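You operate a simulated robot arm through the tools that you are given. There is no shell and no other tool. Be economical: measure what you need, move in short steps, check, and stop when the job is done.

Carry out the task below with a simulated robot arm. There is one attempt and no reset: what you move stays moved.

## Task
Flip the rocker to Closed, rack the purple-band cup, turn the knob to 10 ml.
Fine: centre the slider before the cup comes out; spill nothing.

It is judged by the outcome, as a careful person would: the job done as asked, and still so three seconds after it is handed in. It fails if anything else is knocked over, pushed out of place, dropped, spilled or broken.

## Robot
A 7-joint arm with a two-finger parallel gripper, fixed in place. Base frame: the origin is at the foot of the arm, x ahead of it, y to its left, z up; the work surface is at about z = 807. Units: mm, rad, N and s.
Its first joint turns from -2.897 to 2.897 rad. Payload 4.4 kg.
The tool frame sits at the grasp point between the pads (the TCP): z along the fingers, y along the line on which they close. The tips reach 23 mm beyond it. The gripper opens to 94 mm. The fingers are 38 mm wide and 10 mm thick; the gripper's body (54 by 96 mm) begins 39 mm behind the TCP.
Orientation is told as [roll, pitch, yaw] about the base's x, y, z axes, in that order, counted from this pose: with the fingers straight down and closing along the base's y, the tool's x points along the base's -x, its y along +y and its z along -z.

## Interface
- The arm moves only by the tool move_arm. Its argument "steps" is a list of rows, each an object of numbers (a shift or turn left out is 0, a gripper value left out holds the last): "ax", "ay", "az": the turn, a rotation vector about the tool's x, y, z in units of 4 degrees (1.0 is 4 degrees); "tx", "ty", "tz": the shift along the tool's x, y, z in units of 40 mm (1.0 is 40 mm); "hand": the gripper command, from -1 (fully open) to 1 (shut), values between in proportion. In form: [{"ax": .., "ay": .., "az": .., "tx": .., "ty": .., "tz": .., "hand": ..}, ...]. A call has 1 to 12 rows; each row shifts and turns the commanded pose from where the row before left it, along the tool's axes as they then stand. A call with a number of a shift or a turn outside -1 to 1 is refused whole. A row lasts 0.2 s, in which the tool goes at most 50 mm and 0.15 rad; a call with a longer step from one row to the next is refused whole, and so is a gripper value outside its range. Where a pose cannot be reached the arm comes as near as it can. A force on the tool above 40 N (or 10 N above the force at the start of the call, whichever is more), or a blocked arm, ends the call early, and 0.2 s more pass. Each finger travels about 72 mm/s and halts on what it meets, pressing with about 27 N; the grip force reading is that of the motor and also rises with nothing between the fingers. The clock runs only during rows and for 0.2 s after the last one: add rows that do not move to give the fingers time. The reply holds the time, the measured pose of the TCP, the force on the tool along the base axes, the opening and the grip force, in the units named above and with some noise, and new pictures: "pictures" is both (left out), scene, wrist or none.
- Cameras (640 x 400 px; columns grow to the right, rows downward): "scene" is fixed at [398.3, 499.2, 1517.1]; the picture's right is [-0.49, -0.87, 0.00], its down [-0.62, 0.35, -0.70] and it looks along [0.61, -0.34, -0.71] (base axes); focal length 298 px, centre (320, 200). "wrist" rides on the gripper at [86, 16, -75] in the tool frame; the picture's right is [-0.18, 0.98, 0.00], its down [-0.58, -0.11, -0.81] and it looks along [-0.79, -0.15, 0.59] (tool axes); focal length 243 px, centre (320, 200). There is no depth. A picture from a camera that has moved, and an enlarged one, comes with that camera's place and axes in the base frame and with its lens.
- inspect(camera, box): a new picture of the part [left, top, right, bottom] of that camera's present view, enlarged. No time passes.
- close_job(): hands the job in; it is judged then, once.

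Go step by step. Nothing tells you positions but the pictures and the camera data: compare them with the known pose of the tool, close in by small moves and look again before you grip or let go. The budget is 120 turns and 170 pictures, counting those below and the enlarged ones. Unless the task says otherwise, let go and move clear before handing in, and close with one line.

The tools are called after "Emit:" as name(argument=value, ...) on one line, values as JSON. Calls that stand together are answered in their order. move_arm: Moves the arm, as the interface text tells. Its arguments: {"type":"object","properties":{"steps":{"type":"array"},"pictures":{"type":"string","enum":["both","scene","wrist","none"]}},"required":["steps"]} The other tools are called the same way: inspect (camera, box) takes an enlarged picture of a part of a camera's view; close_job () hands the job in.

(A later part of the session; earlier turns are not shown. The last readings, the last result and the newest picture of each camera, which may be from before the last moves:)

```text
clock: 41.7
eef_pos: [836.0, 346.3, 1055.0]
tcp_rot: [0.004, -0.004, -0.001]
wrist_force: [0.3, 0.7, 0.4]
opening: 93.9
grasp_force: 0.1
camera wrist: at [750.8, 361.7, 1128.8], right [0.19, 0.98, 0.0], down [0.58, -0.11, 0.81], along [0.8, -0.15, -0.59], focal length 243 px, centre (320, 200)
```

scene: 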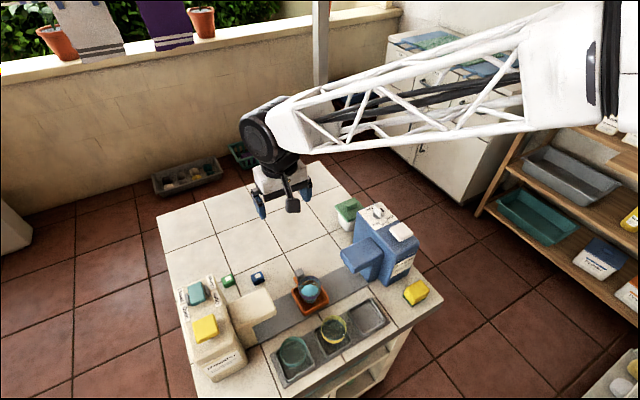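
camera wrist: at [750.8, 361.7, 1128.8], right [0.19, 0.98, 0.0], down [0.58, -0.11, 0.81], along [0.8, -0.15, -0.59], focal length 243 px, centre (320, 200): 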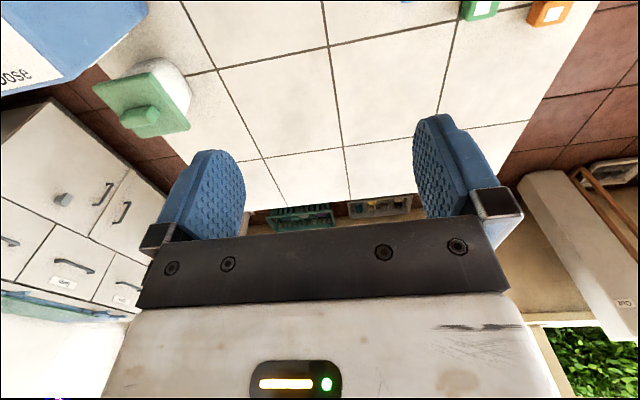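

Moving over the cup.

Emit:
move_arm(steps=[{"tx": 0.93}, {"tx": 0.93}, {"tx": 0.93}, {"tz": 0.8}, {"tz": 0.8}, {"tz": 0.8}, {"tz": 0.4}, {}], pictures="both")

Emit:
inspect(camera="scene", box=[240, 230, 380, 340])

Emit:
inspect(camera="wrist", box=[180, 40, 480, 240])

```text
clock: 43.5
eef_pos: [724.6, 347.5, 941.3]
tcp_rot: [0.001, -0.005, 0.0]
wrist_force: [0.0, -0.8, 0.3]
opening: 94.1
grasp_force: 0.0
camera wrist: at [639.7, 362.3, 1016.1], right [0.18, 0.98, 0.0], down [0.58, -0.11, 0.81], along [0.8, -0.15, -0.59], focal length 243 px, centre (320, 200)
```

scene: 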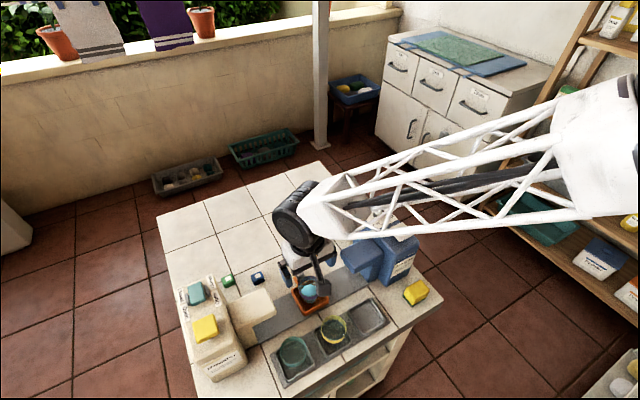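
wrist: 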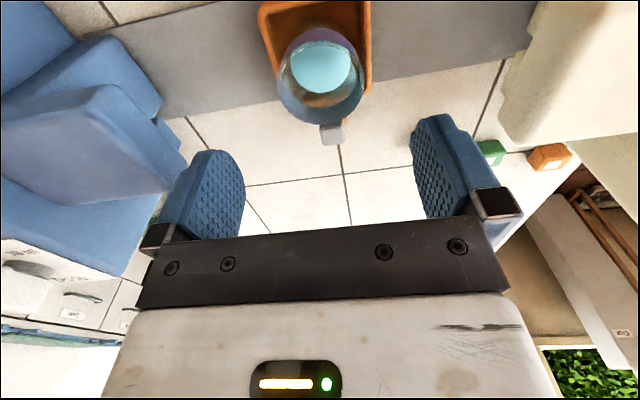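

```text
3.64 times, centred on (310, 285) of scene
camera zoom: at [398.3, 499.2, 1517.1], right [-0.49, -0.87, 0.0], down [-0.62, 0.35, -0.7], along [0.61, -0.34, -0.71], focal length 1084 px, centre (356, -109)
```

zoom: 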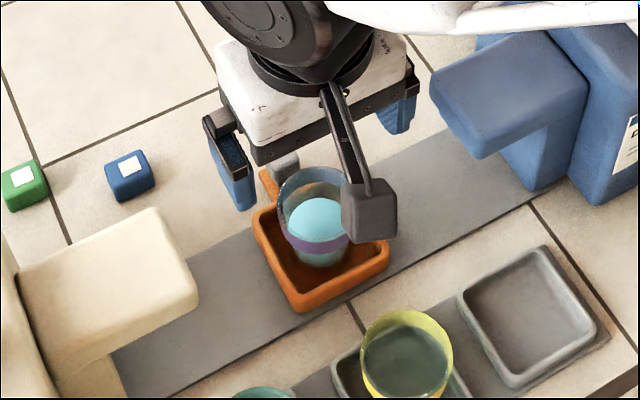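

```text
2.00 times, centred on (330, 140) of wrist
camera zoom: at [639.7, 362.3, 1016.1], right [0.18, 0.98, 0.0], down [0.58, -0.11, 0.81], along [0.8, -0.15, -0.59], focal length 485 px, centre (300, 320)
```

zoom: 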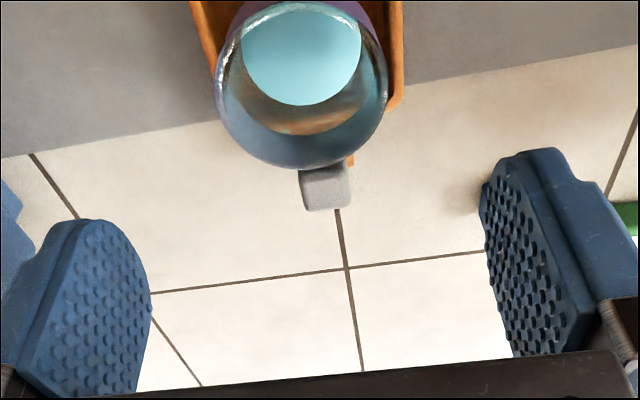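

The cup is centred between the fingers at ≈(721,347). Lowering to TCP z≈858.

Emit:
move_arm(steps=[{"tx": 0.09, "tz": 0.5}, {"tz": 0.6}, {"tz": 0.5}, {"tz": 0.45}, {}], pictures="both")

Emit:
inspect(camera="scene", box=[240, 230, 380, 340])

Emit:
inspect(camera="wrist", box=[180, 40, 480, 240])

```text
clock: 44.7
eef_pos: [721.9, 347.1, 860.7]
tcp_rot: [0.004, -0.006, 0.001]
wrist_force: [0.3, -0.5, -0.3]
opening: 94.1
grasp_force: 0.0
camera wrist: at [636.6, 362.4, 933.9], right [0.18, 0.98, 0.0], down [0.58, -0.11, 0.81], along [0.8, -0.15, -0.59], focal length 243 px, centre (320, 200)
```

scene: 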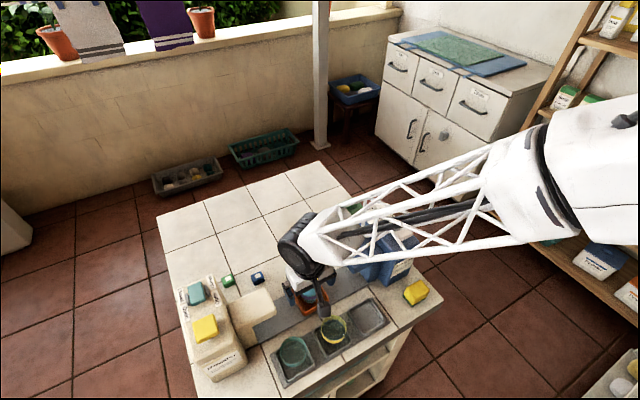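
wrist: 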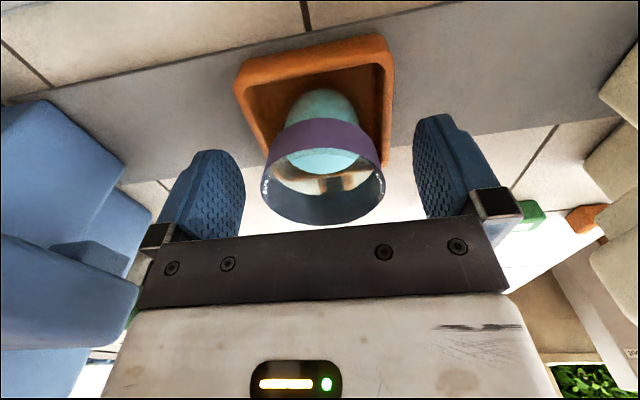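

```text
3.64 times, centred on (310, 285) of scene
camera zoom: at [398.3, 499.2, 1517.1], right [-0.49, -0.87, 0.0], down [-0.62, 0.35, -0.7], along [0.61, -0.34, -0.71], focal length 1084 px, centre (356, -109)
```

zoom: 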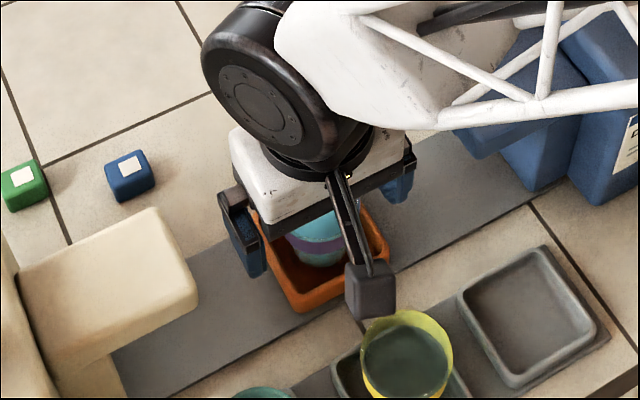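

```text
2.00 times, centred on (330, 140) of wrist
camera zoom: at [636.6, 362.4, 933.9], right [0.18, 0.98, 0.0], down [0.58, -0.11, 0.81], along [0.8, -0.15, -0.59], focal length 485 px, centre (300, 320)
```

zoom: 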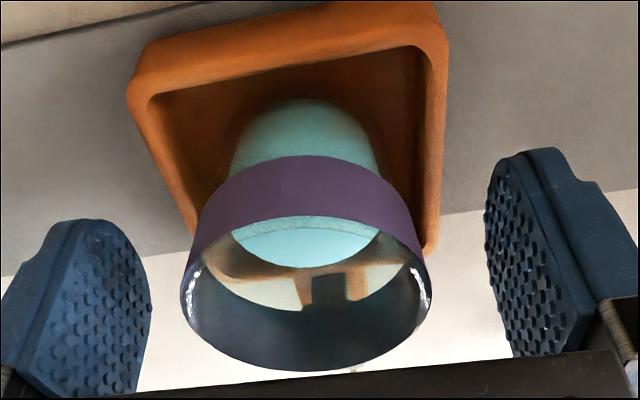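

The rim is ≈863 and the cup is centred. I'll lower 4 mm and close gently.

Emit:
move_arm(steps=[{"tz": 0.1}, {"hand": -0.6}, {"hand": -0.35}, {"hand": -0.27}, {"hand": -0.22}, {"hand": -0.17}, {"hand": -0.1}, {"hand": 0.0}, {"hand": 0.2}, {}], pictures="wrist")

Emit:
inspect(camera="wrist", box=[180, 40, 480, 240])

```text
clock: 46.9
eef_pos: [722.1, 347.3, 857.6]
tcp_rot: [0.004, -0.006, 0.0]
wrist_force: [-0.1, 0.0, 1.1]
opening: 53.0
grasp_force: 27.4
camera wrist: at [636.4, 362.4, 930.3], right [0.18, 0.98, 0.0], down [0.58, -0.11, 0.81], along [0.8, -0.15, -0.59], focal length 243 px, centre (320, 200)
```

wrist: 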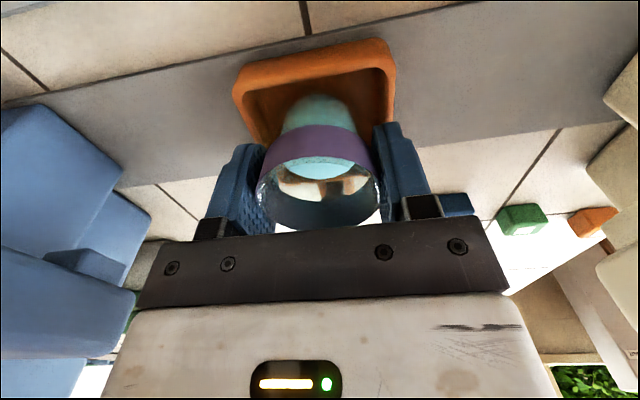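

```text
2.00 times, centred on (330, 140) of wrist
camera zoom: at [636.4, 362.4, 930.3], right [0.18, 0.98, 0.0], down [0.58, -0.11, 0.81], along [0.8, -0.15, -0.59], focal length 485 px, centre (300, 320)
```

zoom: 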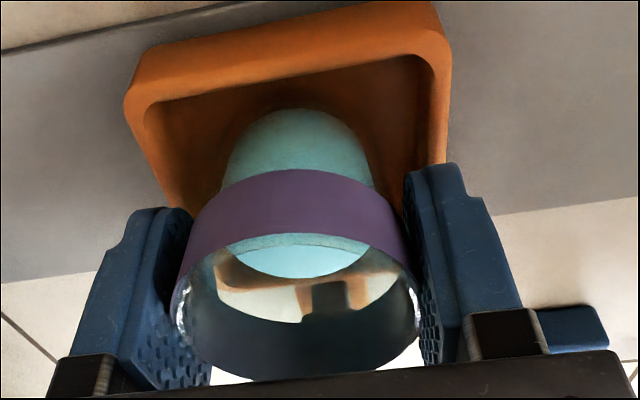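

A firm grip at 53 mm. Lifting slowly and straight up.

Emit:
move_arm(steps=[{"tz": -0.05}, {"tz": -0.1}, {"tz": -0.18}, {"tz": -0.25}, {"tz": -0.3}, {"tz": -0.3}, {"tz": -0.3}, {"tz": -0.3}, {"tz": -0.25}, {"tz": -0.18}, {"tz": -0.1}, {"tz": -0.05}], pictures="both")

Emit:
inspect(camera="scene", box=[240, 230, 400, 360])

```text
clock: 49.5
eef_pos: [722.6, 347.6, 949.6]
tcp_rot: [0.004, -0.003, -0.001]
wrist_force: [-0.3, -0.6, -0.6]
opening: 52.9
grasp_force: 26.6
camera wrist: at [635.8, 362.3, 1024.7], right [0.18, 0.98, 0.0], down [0.58, -0.11, 0.81], along [0.8, -0.15, -0.59], focal length 243 px, centre (320, 200)
```

scene: 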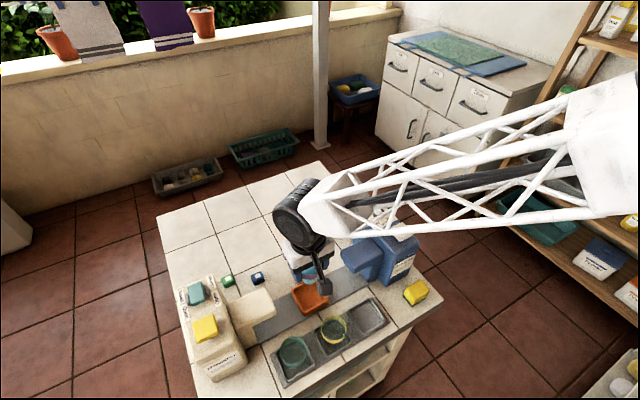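
wrist: 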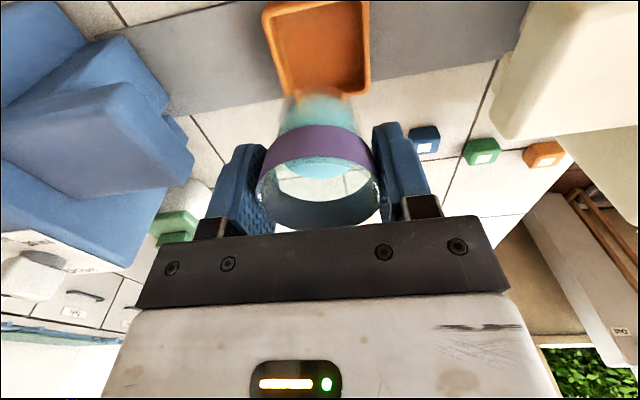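

```text
3.08 times, centred on (320, 295) of scene
camera zoom: at [398.3, 499.2, 1517.1], right [-0.49, -0.87, 0.0], down [-0.62, 0.35, -0.7], along [0.61, -0.34, -0.71], focal length 918 px, centre (320, -92)
```

zoom: 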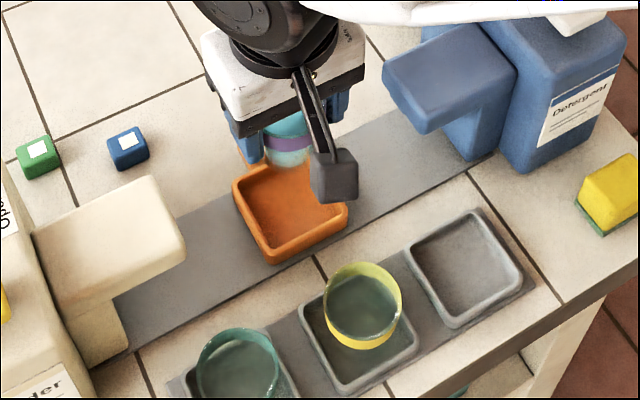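

The cup is clear and the slider stayed put. The empty slot is at ≈(607,254). I'll carry the cup smoothly over it.

Emit:
move_arm(steps=[{"tx": 0.08}, {"tx": 0.18}, {"tx": 0.28}, {"tx": 0.32, "ty": -0.1}, {"tx": 0.32, "ty": -0.2}, {"tx": 0.32, "ty": -0.3}, {"tx": 0.32, "ty": -0.38}, {"tx": 0.32, "ty": -0.4}, {"tx": 0.28, "ty": -0.38}, {"tx": 0.2, "ty": -0.28}, {"tx": 0.12, "ty": -0.15}, {"tx": 0.1, "ty": -0.08}], pictures="both")

Emit:
inspect(camera="scene", box=[290, 250, 430, 360])

Emit:
inspect(camera="wrist", box=[200, 0, 500, 200])

```text
clock: 52.1
eef_pos: [607.6, 257.0, 949.8]
tcp_rot: [0.004, -0.005, 0.001]
wrist_force: [0.5, 0.6, -0.6]
opening: 53.0
grasp_force: 27.0
camera wrist: at [522.6, 271.6, 1023.5], right [0.18, 0.98, 0.0], down [0.58, -0.11, 0.81], along [0.8, -0.15, -0.59], focal length 243 px, centre (320, 200)
```

scene: 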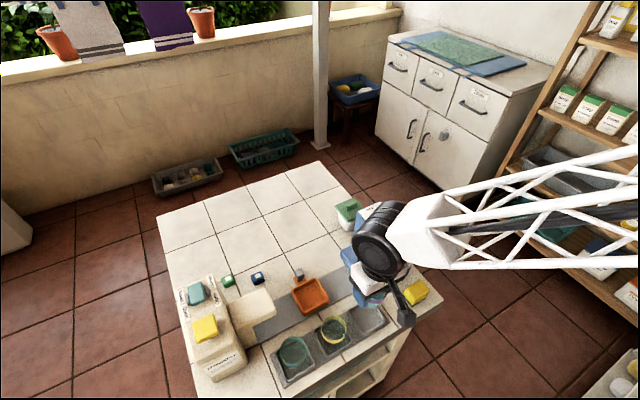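
wrist: 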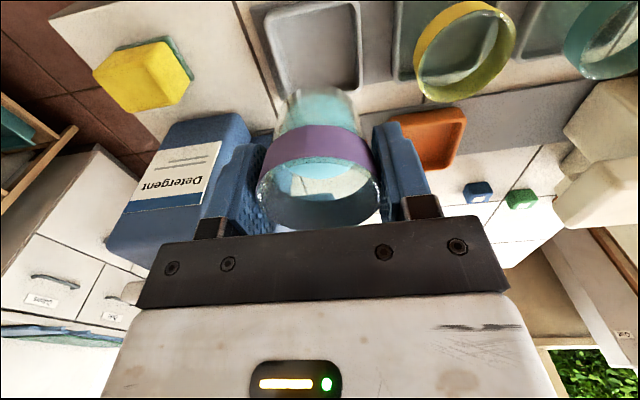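

```text
3.64 times, centred on (360, 305) of scene
camera zoom: at [398.3, 499.2, 1517.1], right [-0.49, -0.87, 0.0], down [-0.62, 0.35, -0.7], along [0.61, -0.34, -0.71], focal length 1084 px, centre (174, -182)
```

zoom: 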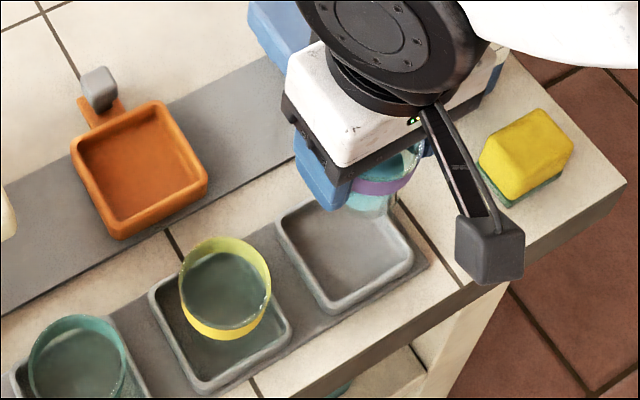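

```text
2.00 times, centred on (350, 100) of wrist
camera zoom: at [522.6, 271.6, 1023.5], right [0.18, 0.98, 0.0], down [0.58, -0.11, 0.81], along [0.8, -0.15, -0.59], focal length 485 px, centre (260, 400)
```

zoom: 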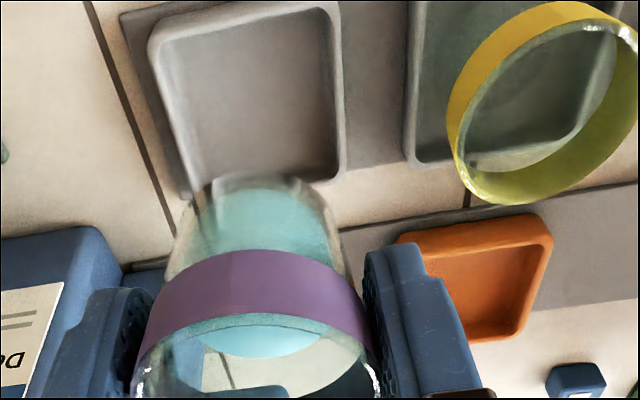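

The slot centre refines to (608,253). I'll trim the position and lower smoothly to just above seating height.

Emit:
move_arm(steps=[{"tx": -0.03, "ty": -0.1, "tz": 0.05}, {"tz": 0.12}, {"tz": 0.2}, {"tz": 0.27}, {"tz": 0.3}, {"tz": 0.3}, {"tz": 0.3}, {"tz": 0.25}, {"tz": 0.18}, {"tz": 0.1}, {"tz": 0.05}, {}], pictures="both")

Emit:
inspect(camera="scene", box=[300, 260, 420, 360])

Emit:
inspect(camera="wrist", box=[180, 20, 480, 220])

```text
clock: 54.7
eef_pos: [609.8, 253.7, 865.0]
tcp_rot: [0.003, -0.006, -0.002]
wrist_force: [0.6, 0.4, -0.4]
opening: 52.8
grasp_force: 27.4
camera wrist: at [524.2, 267.8, 938.8], right [0.18, 0.98, 0.0], down [0.58, -0.11, 0.81], along [0.8, -0.15, -0.59], focal length 243 px, centre (320, 200)
```

scene: 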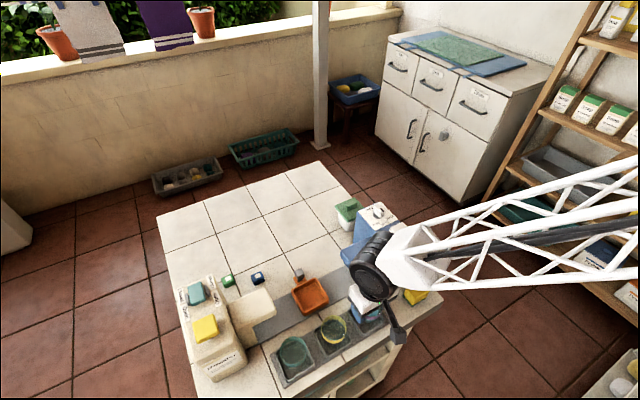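
wrist: 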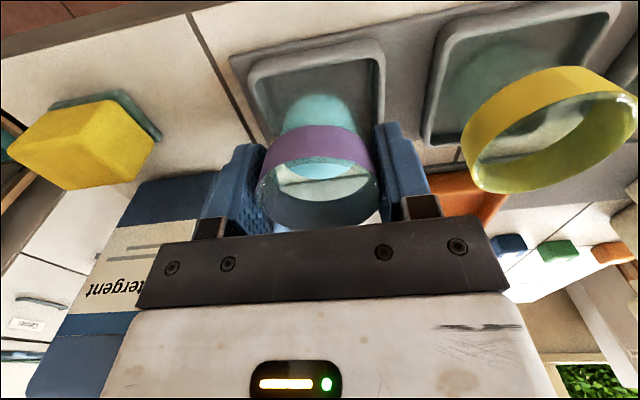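

```text
4.00 times, centred on (360, 310) of scene
camera zoom: at [398.3, 499.2, 1517.1], right [-0.49, -0.87, 0.0], down [-0.62, 0.35, -0.7], along [0.61, -0.34, -0.71], focal length 1193 px, centre (160, -240)
```

zoom: 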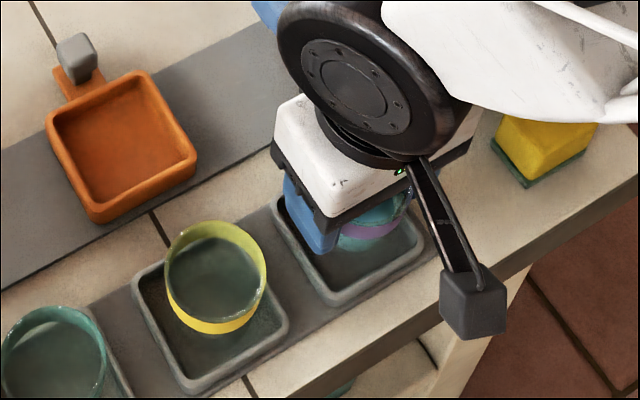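

```text
2.00 times, centred on (330, 120) of wrist
camera zoom: at [524.2, 267.8, 938.8], right [0.18, 0.98, 0.0], down [0.58, -0.11, 0.81], along [0.8, -0.15, -0.59], focal length 485 px, centre (300, 360)
```

zoom: 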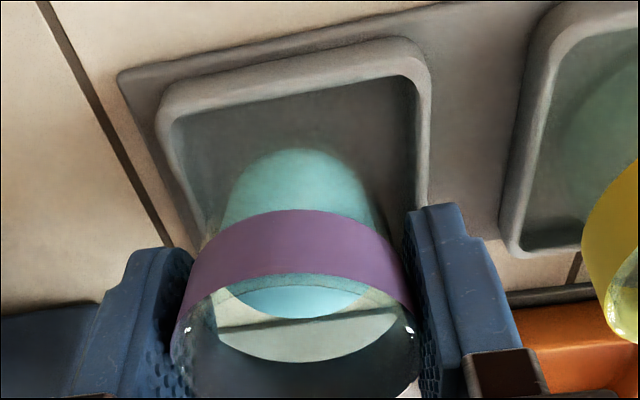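

The cup is in the slot and just off the floor. I'll lower in tiny steps and watch the force.

Emit:
move_arm(steps=[{"tz": 0.05}, {"tz": 0.05}, {}], pictures="none")

Emit:
move_arm(steps=[{"tz": 0.03}, {"tz": 0.03}, {}], pictures="none")

Emit:
move_arm(steps=[{"tz": 0.025}, {"tz": 0.025}, {}], pictures="wrist")

```text
clock: 55.5
eef_pos: [609.3, 253.1, 861.1]
tcp_rot: [0.002, -0.004, 0.0]
wrist_force: [0.5, -0.8, -1.1]
opening: 53.1
grasp_force: 27.2
```

```text
clock: 56.3
eef_pos: [608.8, 253.7, 858.2]
tcp_rot: [0.003, -0.005, 0.0]
wrist_force: [-0.5, -0.6, -0.5]
opening: 52.8
grasp_force: 26.9
```

```text
clock: 57.1
eef_pos: [609.9, 253.3, 856.0]
tcp_rot: [0.003, -0.006, 0.0]
wrist_force: [-0.1, 0.5, 0.2]
opening: 52.9
grasp_force: 26.9
camera wrist: at [524.1, 267.8, 930.4], right [0.18, 0.98, 0.0], down [0.58, -0.11, 0.81], along [0.8, -0.15, -0.59], focal length 243 px, centre (320, 200)
```

wrist: 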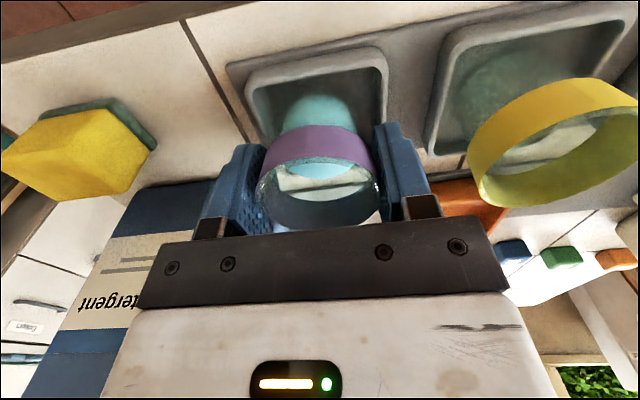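

Emit:
move_arm(steps=[{"tz": 0.025}, {"tz": 0.025}, {}], pictures="none")

Emit:
move_arm(steps=[{"tz": 0.025}, {"tz": 0.025}, {}], pictures="wrist")

Emit:
inspect(camera="wrist", box=[220, 40, 420, 200])

Emit:
inspect(camera="scene", box=[330, 280, 410, 340])

```text
clock: 57.9
eef_pos: [609.4, 252.3, 854.2]
tcp_rot: [0.003, -0.004, -0.001]
wrist_force: [-0.4, -0.5, -0.6]
opening: 53.4
grasp_force: 26.8
```

```text
clock: 58.7
eef_pos: [608.9, 252.8, 851.6]
tcp_rot: [0.004, -0.005, -0.001]
wrist_force: [-0.2, 0.5, -1.2]
opening: 52.8
grasp_force: 27.1
camera wrist: at [524.0, 267.7, 926.5], right [0.18, 0.98, 0.0], down [0.58, -0.11, 0.81], along [0.8, -0.15, -0.59], focal length 243 px, centre (320, 200)
```

wrist: 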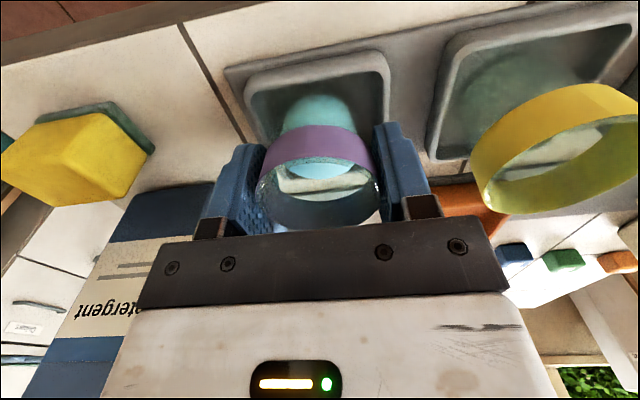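

```text
2.50 times, centred on (320, 120) of wrist
camera zoom: at [524.0, 267.7, 926.5], right [0.18, 0.98, 0.0], down [0.58, -0.11, 0.81], along [0.8, -0.15, -0.59], focal length 606 px, centre (320, 400)
```

zoom: 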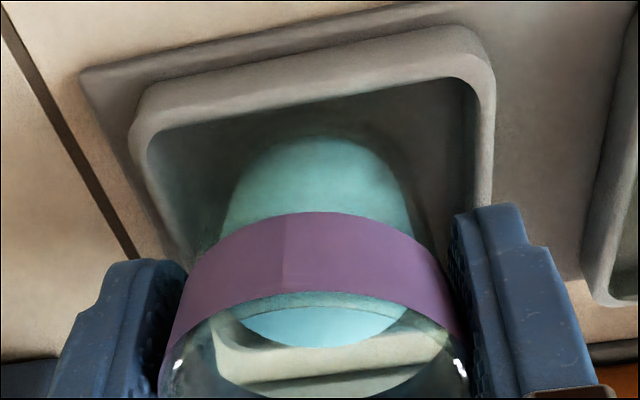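

```text
6.67 times, centred on (370, 310) of scene
camera zoom: at [398.3, 499.2, 1517.1], right [-0.49, -0.87, 0.0], down [-0.62, 0.35, -0.7], along [0.61, -0.34, -0.71], focal length 1988 px, centre (-13, -533)
```

zoom: 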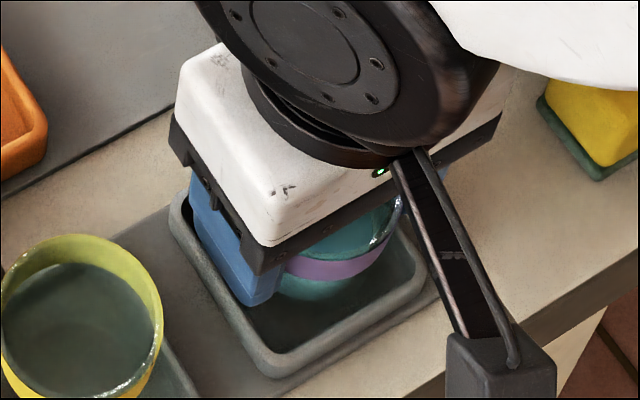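

Emit:
move_arm(steps=[{"tz": 0.025}, {"tz": 0.025}, {}], pictures="none")

Emit:
move_arm(steps=[{"tz": 0.025}, {"tz": 0.025}, {}], pictures="wrist")

Emit:
inspect(camera="wrist", box=[220, 40, 420, 200])

```text
clock: 59.5
eef_pos: [610.0, 252.8, 851.4]
tcp_rot: [0.005, -0.004, -0.001]
wrist_force: [-2.3, 0.9, 22.1]
opening: 52.8
grasp_force: 26.7
```

```text
clock: 60.3
eef_pos: [609.2, 250.9, 849.5]
tcp_rot: [0.005, -0.004, 0.001]
wrist_force: [3.9, 1.0, 21.4]
opening: 52.7
grasp_force: 26.8
camera wrist: at [524.2, 267.7, 922.7], right [0.18, 0.98, 0.0], down [0.58, -0.11, 0.81], along [0.8, -0.15, -0.59], focal length 243 px, centre (320, 200)
```

wrist: 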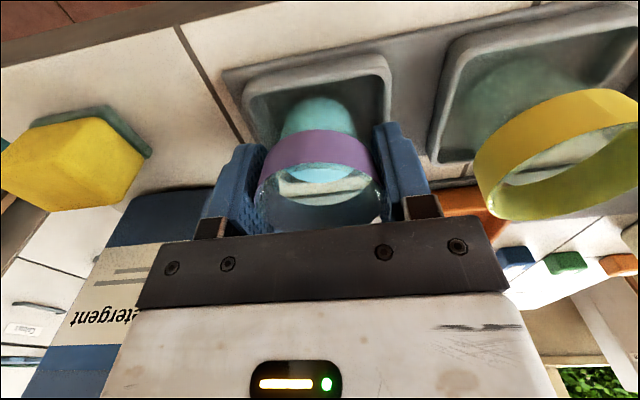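

```text
2.50 times, centred on (320, 120) of wrist
camera zoom: at [524.2, 267.7, 922.7], right [0.18, 0.98, 0.0], down [0.58, -0.11, 0.81], along [0.8, -0.15, -0.59], focal length 606 px, centre (320, 400)
```

zoom: 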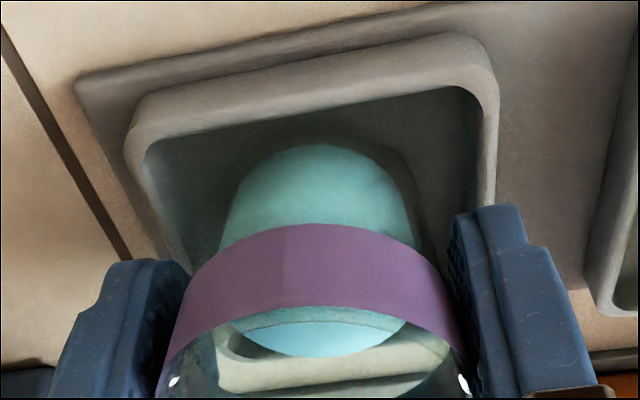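

The cup is seated: contact force showed and the cup slid slightly up in the pads. I'll ease off, release a little, and check.

Emit:
move_arm(steps=[{"tz": -0.04, "hand": -0.1}, {"hand": -0.17}, {"hand": -0.25}, {"hand": -0.33}, {"hand": -0.4}, {}], pictures="wrist")

Emit:
inspect(camera="wrist", box=[200, 40, 440, 220])

```text
clock: 61.7
eef_pos: [610.4, 252.8, 849.5]
tcp_rot: [0.004, -0.006, 0.0]
wrist_force: [0.6, -0.4, 0.8]
opening: 66.0
grasp_force: 0.1
camera wrist: at [524.0, 267.6, 924.0], right [0.18, 0.98, 0.0], down [0.58, -0.11, 0.81], along [0.8, -0.15, -0.59], focal length 243 px, centre (320, 200)
```

wrist: 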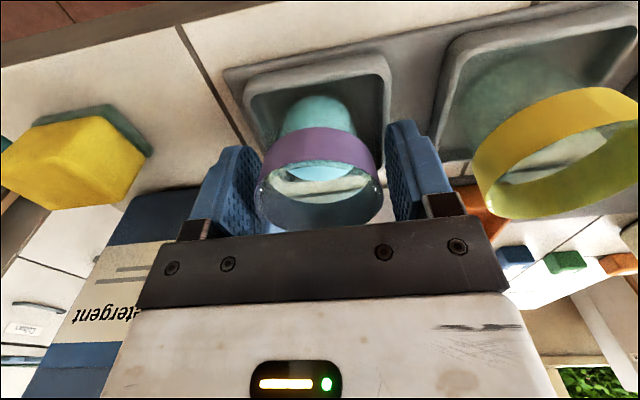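

```text
2.22 times, centred on (320, 130) of wrist
camera zoom: at [524.0, 267.6, 924.0], right [0.18, 0.98, 0.0], down [0.58, -0.11, 0.81], along [0.8, -0.15, -0.59], focal length 539 px, centre (320, 356)
```

zoom: 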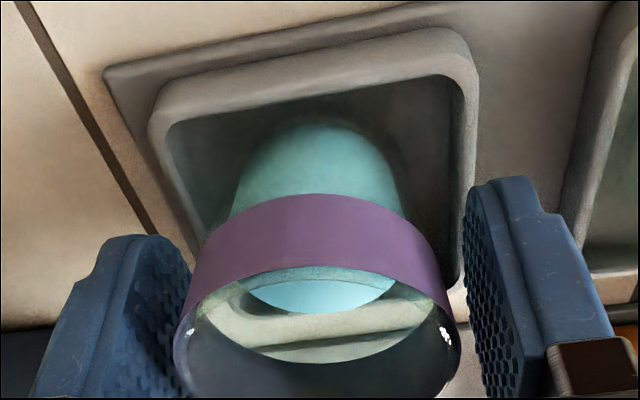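

Released, and the cup stands upright in the slot. I'll open a bit more and rise straight up.

Emit:
move_arm(steps=[{"hand": -0.6}, {}, {"tz": -0.15}, {"tz": -0.3}, {"tz": -0.5}, {"tz": -0.8}, {"tz": -1}, {"tz": -1}, {"tz": -1}, {"tz": -0.6}], pictures="both")

Emit:
inspect(camera="scene", box=[260, 260, 420, 370])

Emit:
inspect(camera="scene", box=[340, 190, 430, 260])

```text
clock: 63.9
eef_pos: [609.7, 251.7, 1063.5]
tcp_rot: [0.002, -0.003, 0.0]
wrist_force: [0.1, 0.2, 0.1]
opening: 75.2
grasp_force: 0.0
camera wrist: at [523.2, 266.4, 1138.3], right [0.18, 0.98, 0.0], down [0.58, -0.11, 0.81], along [0.79, -0.15, -0.59], focal length 243 px, centre (320, 200)
```

scene: 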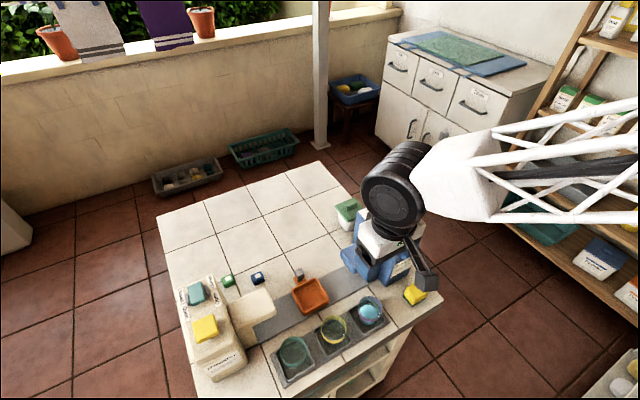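
wrist: 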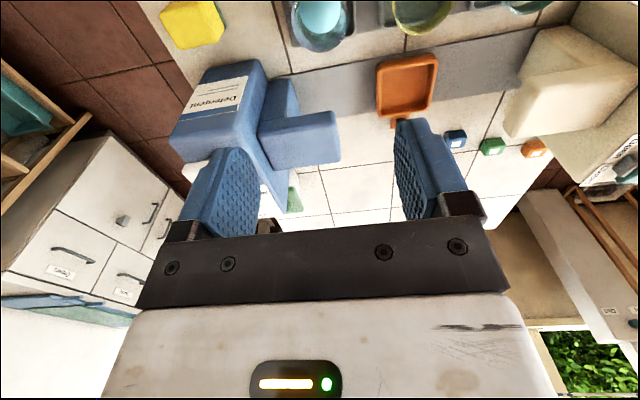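

```text
3.64 times, centred on (340, 315) of scene
camera zoom: at [398.3, 499.2, 1517.1], right [-0.49, -0.87, 0.0], down [-0.62, 0.35, -0.7], along [0.61, -0.34, -0.71], focal length 1084 px, centre (247, -218)
```

zoom: 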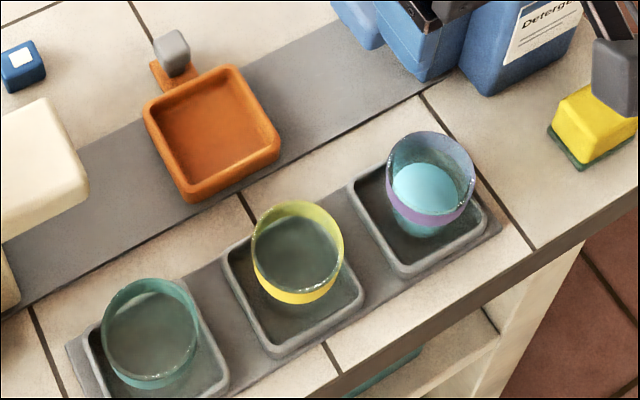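

```text
5.71 times, centred on (385, 225) of scene
camera zoom: at [398.3, 499.2, 1517.1], right [-0.49, -0.87, 0.0], down [-0.62, 0.35, -0.7], along [0.61, -0.34, -0.71], focal length 1704 px, centre (-51, 57)
```

zoom: 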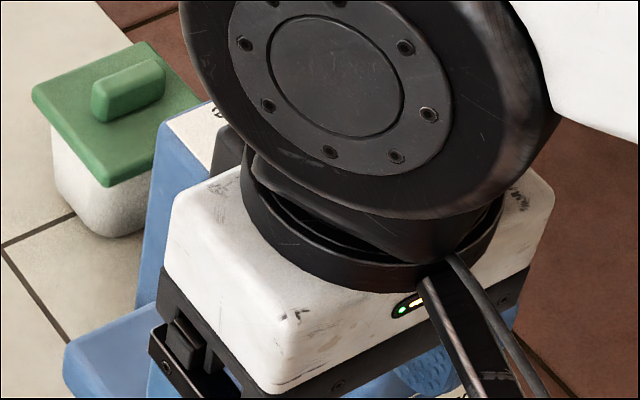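

The cup is racked and the slider still centred. Now the knob: I'll move to view it.

Emit:
move_arm(steps=[{"tz": -0.7}, {"tx": -0.4, "ty": -0.76, "tz": -0.2}, {"tx": -0.4, "ty": -0.76, "tz": -0.2}, {"tx": -0.4, "ty": -0.76}, {"tx": -0.4, "ty": -0.76}, {}], pictures="both")

Emit:
inspect(camera="wrist", box=[240, 40, 440, 180])

Emit:
inspect(camera="scene", box=[340, 190, 430, 260])

```text
clock: 65.3
eef_pos: [672.4, 129.8, 1109.2]
tcp_rot: [0.002, -0.005, 0.001]
wrist_force: [0.1, -0.2, 0.0]
opening: 75.0
grasp_force: 0.1
camera wrist: at [587.1, 145.1, 1181.9], right [0.18, 0.98, 0.0], down [0.58, -0.11, 0.81], along [0.8, -0.15, -0.59], focal length 243 px, centre (320, 200)
```

scene: 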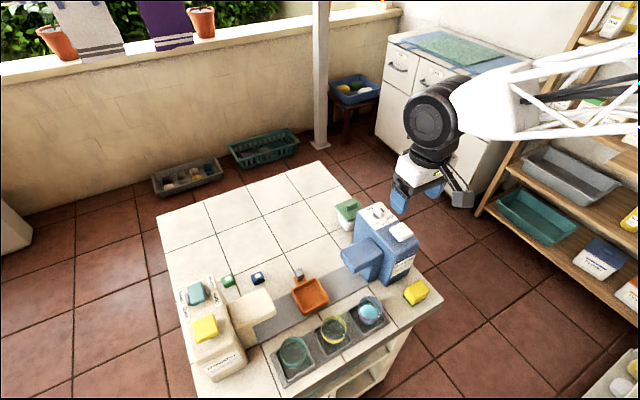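
wrist: 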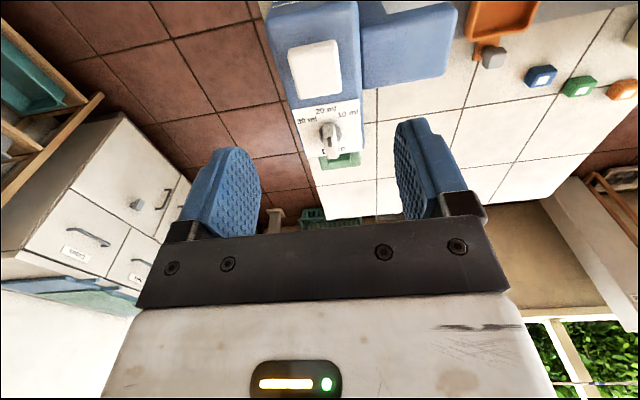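

```text
2.86 times, centred on (340, 110) of wrist
camera zoom: at [587.1, 145.1, 1181.9], right [0.18, 0.98, 0.0], down [0.58, -0.11, 0.81], along [0.8, -0.15, -0.59], focal length 693 px, centre (263, 457)
```

zoom: 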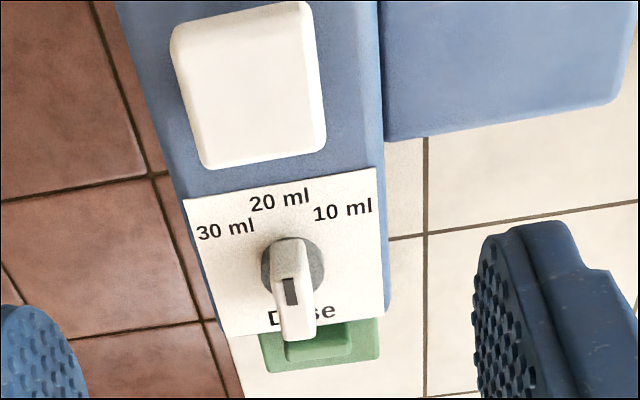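

```text
5.71 times, centred on (385, 225) of scene
camera zoom: at [398.3, 499.2, 1517.1], right [-0.49, -0.87, 0.0], down [-0.62, 0.35, -0.7], along [0.61, -0.34, -0.71], focal length 1704 px, centre (-51, 57)
```

zoom: 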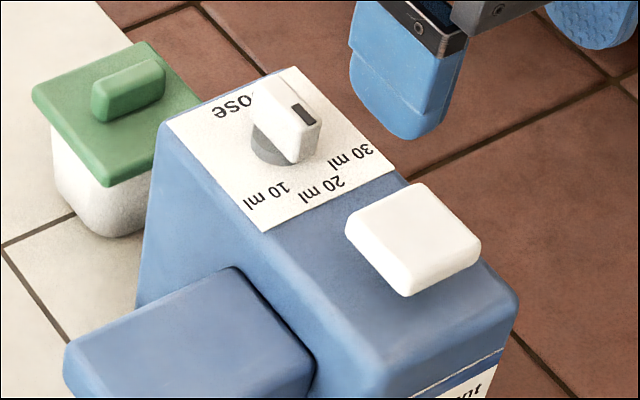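

Emit:
inspect(camera="wrist", box=[290, 90, 370, 170])

Emit:
inspect(camera="scene", box=[360, 195, 410, 235])

```text
5.00 times, centred on (330, 130) of wrist
camera zoom: at [587.1, 145.1, 1181.9], right [0.18, 0.98, 0.0], down [0.58, -0.11, 0.81], along [0.8, -0.15, -0.59], focal length 1213 px, centre (270, 550)
```

zoom: 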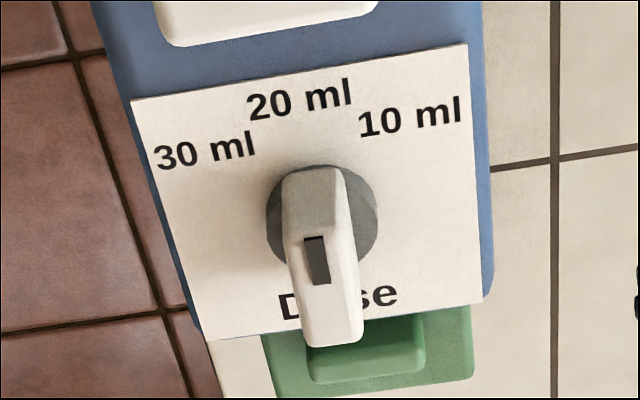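

```text
10.00 times, centred on (385, 215) of scene
camera zoom: at [398.3, 499.2, 1517.1], right [-0.49, -0.87, 0.0], down [-0.62, 0.35, -0.7], along [0.61, -0.34, -0.71], focal length 2982 px, centre (-330, 50)
```

zoom: 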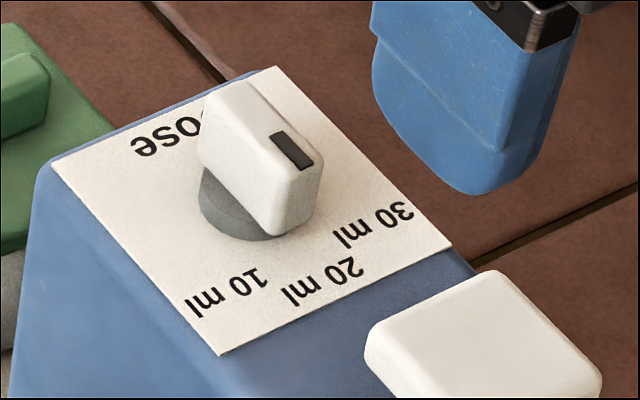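

The knob's axis is ≈(763,124). The marker points -x, which is 20 ml; 10 ml lies about 45–47° clockwise from above. I'll position over it with fingers on both sides of the bar.

Emit:
move_arm(steps=[{"tx": -0.75, "ty": -0.05, "hand": 0.1}, {"tx": -0.75, "ty": -0.05}, {"tx": -0.765, "ty": -0.04}, {"tz": 0.7}, {"tz": 0.7}, {"tz": 0.5}, {}], pictures="both")

Emit:
inspect(camera="wrist", box=[250, 60, 390, 200])

Emit:
inspect(camera="scene", box=[340, 180, 420, 240])

```text
clock: 66.9
eef_pos: [763.1, 123.2, 1031.8]
tcp_rot: [0.003, -0.004, 0.002]
wrist_force: [-0.1, 0.4, 0.4]
opening: 42.0
grasp_force: 0.0
camera wrist: at [677.5, 139.2, 1105.7], right [0.18, 0.98, 0.0], down [0.58, -0.11, 0.81], along [0.8, -0.15, -0.59], focal length 243 px, centre (320, 200)
```

scene: 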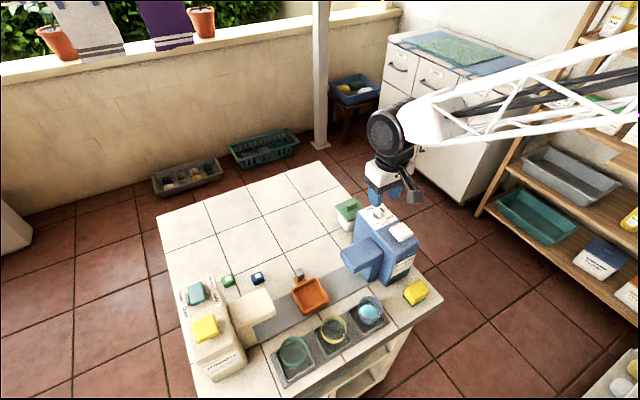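
wrist: 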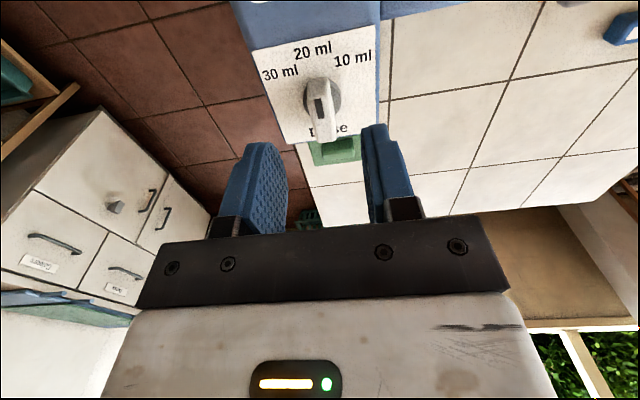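

```text
2.86 times, centred on (320, 130) of wrist
camera zoom: at [677.5, 139.2, 1105.7], right [0.18, 0.98, 0.0], down [0.58, -0.11, 0.81], along [0.8, -0.15, -0.59], focal length 693 px, centre (320, 400)
```

zoom: 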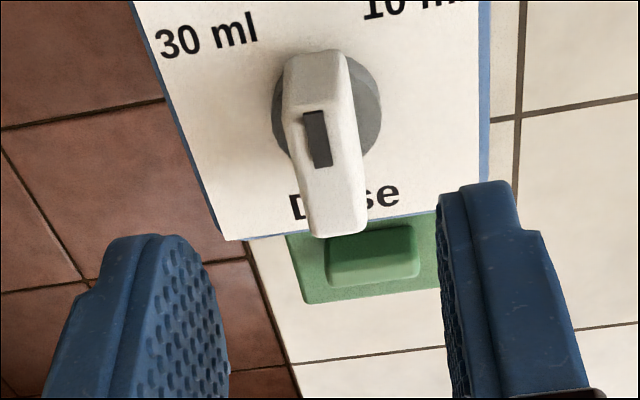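

```text
6.67 times, centred on (380, 210) of scene
camera zoom: at [398.3, 499.2, 1517.1], right [-0.49, -0.87, 0.0], down [-0.62, 0.35, -0.7], along [0.61, -0.34, -0.71], focal length 1988 px, centre (-80, 133)
```

zoom: 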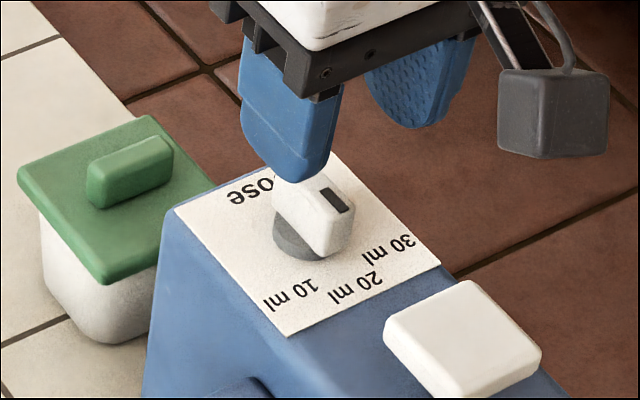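

The bar is aligned at (764,124.5), top ≈985. Lowering to TCP z≈995 and gripping.

Emit:
move_arm(steps=[{"tx": -0.025, "ty": 0.03, "tz": 0.4}, {"tz": 0.3}, {"tz": 0.22}, {"hand": 0.3}, {"hand": 0.5}, {"hand": 0.7}, {"hand": 1}, {}], pictures="both")

Emit:
inspect(camera="wrist", box=[250, 80, 390, 220])

```text
clock: 68.7
eef_pos: [763.9, 125.8, 995.0]
tcp_rot: [0.003, -0.006, 0.0]
wrist_force: [-1.8, -23.0, 1.3]
opening: 13.9
grasp_force: 45.4
camera wrist: at [678.7, 140.1, 1069.4], right [0.18, 0.98, 0.0], down [0.58, -0.11, 0.81], along [0.8, -0.15, -0.59], focal length 243 px, centre (320, 200)
```

scene: 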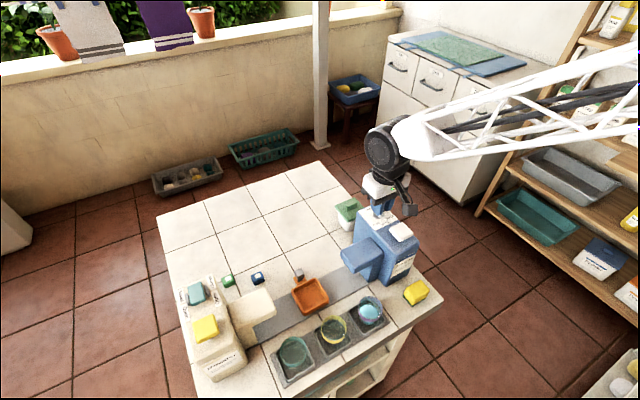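
wrist: 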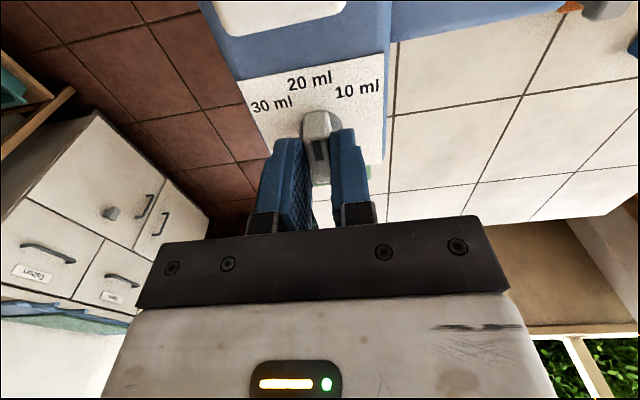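

```text
2.86 times, centred on (320, 150) of wrist
camera zoom: at [678.7, 140.1, 1069.4], right [0.18, 0.98, 0.0], down [0.58, -0.11, 0.81], along [0.8, -0.15, -0.59], focal length 693 px, centre (320, 343)
```

zoom: 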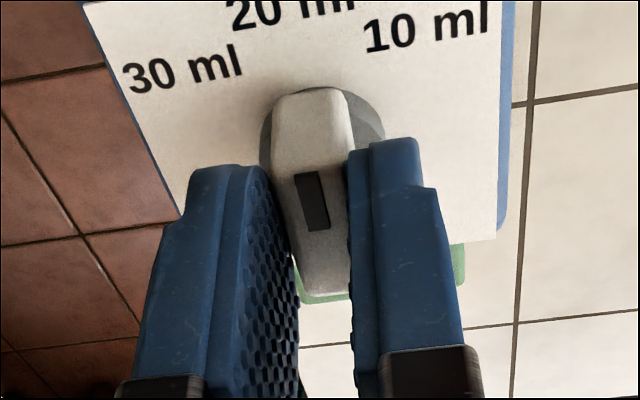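

The bar is gripped, with some side load in y. I'll nudge to relieve it.

Emit:
move_arm(steps=[{"ty": -0.02}, {}], pictures="none")

```text
clock: 69.3
eef_pos: [763.8, 124.7, 995.8]
tcp_rot: [0.004, -0.005, 0.001]
wrist_force: [1.1, -17.4, -2.0]
opening: 14.1
grasp_force: 44.5
```

Emit:
move_arm(steps=[{"ty": -0.04}, {}], pictures="none")

```text
clock: 69.9
eef_pos: [763.8, 124.8, 995.9]
tcp_rot: [0.005, -0.006, -0.001]
wrist_force: [-1.9, 22.0, -5.5]
opening: 13.7
grasp_force: 44.6
```

Emit:
move_arm(steps=[{"ty": 0.021}, {}, {"az": 0.5}, {"az": 0.8}, {"az": 1}, {"az": 1}, {"az": 1}, {"az": 1}, {}], pictures="wrist")

Emit:
inspect(camera="scene", box=[340, 180, 420, 240])

```text
clock: 71.2
eef_pos: [764.6, 125.1, 995.3]
tcp_rot: [0.005, -0.003, -0.174]
wrist_force: [0.0, 8.9, -2.0]
opening: 13.9
grasp_force: 45.3
stopped in row 6: the force on the tool passed its limit (the readings are from after the stop); the commanded pose is now the measured one
camera wrist: at [682.8, 155.3, 1069.5], right [0.35, 0.94, 0.01], down [0.55, -0.21, 0.81], along [0.76, -0.28, -0.59], focal length 243 px, centre (320, 200)
```

wrist: 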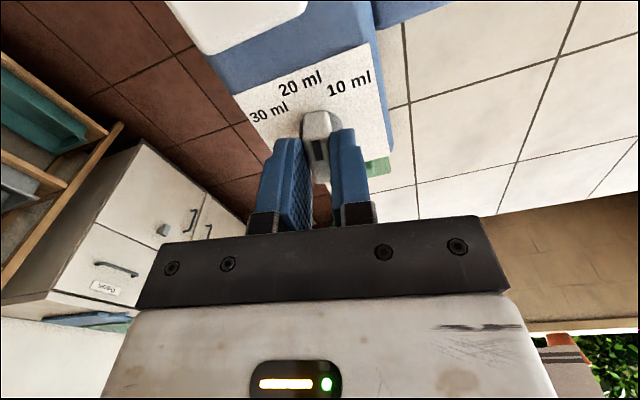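

```text
6.67 times, centred on (380, 210) of scene
camera zoom: at [398.3, 499.2, 1517.1], right [-0.49, -0.87, 0.0], down [-0.62, 0.35, -0.7], along [0.61, -0.34, -0.71], focal length 1988 px, centre (-80, 133)
```

zoom: 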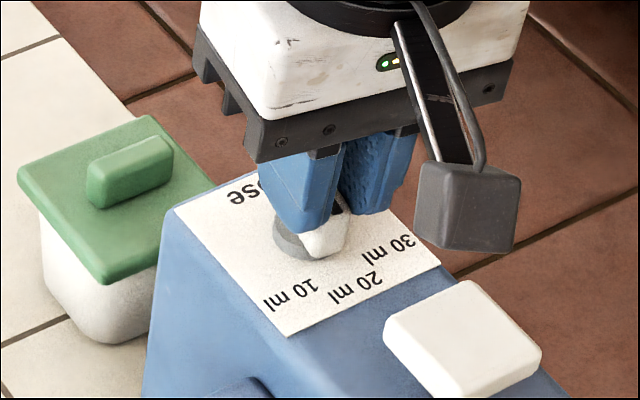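

The knob turns with the tool, but the tight grip builds side load. I'll loosen slightly and keep turning with a little play.

Emit:
move_arm(steps=[{"hand": 0.67}, {}, {"az": 0.5}, {"az": 0.7}, {"az": 0.7}, {"az": 0.7}, {"az": 0.7}, {}], pictures="none")

```text
clock: 73.0
eef_pos: [764.6, 125.5, 995.4]
tcp_rot: [0.006, -0.002, -0.405]
wrist_force: [0.1, 2.1, 0.7]
opening: 16.2
grasp_force: 1.2
```

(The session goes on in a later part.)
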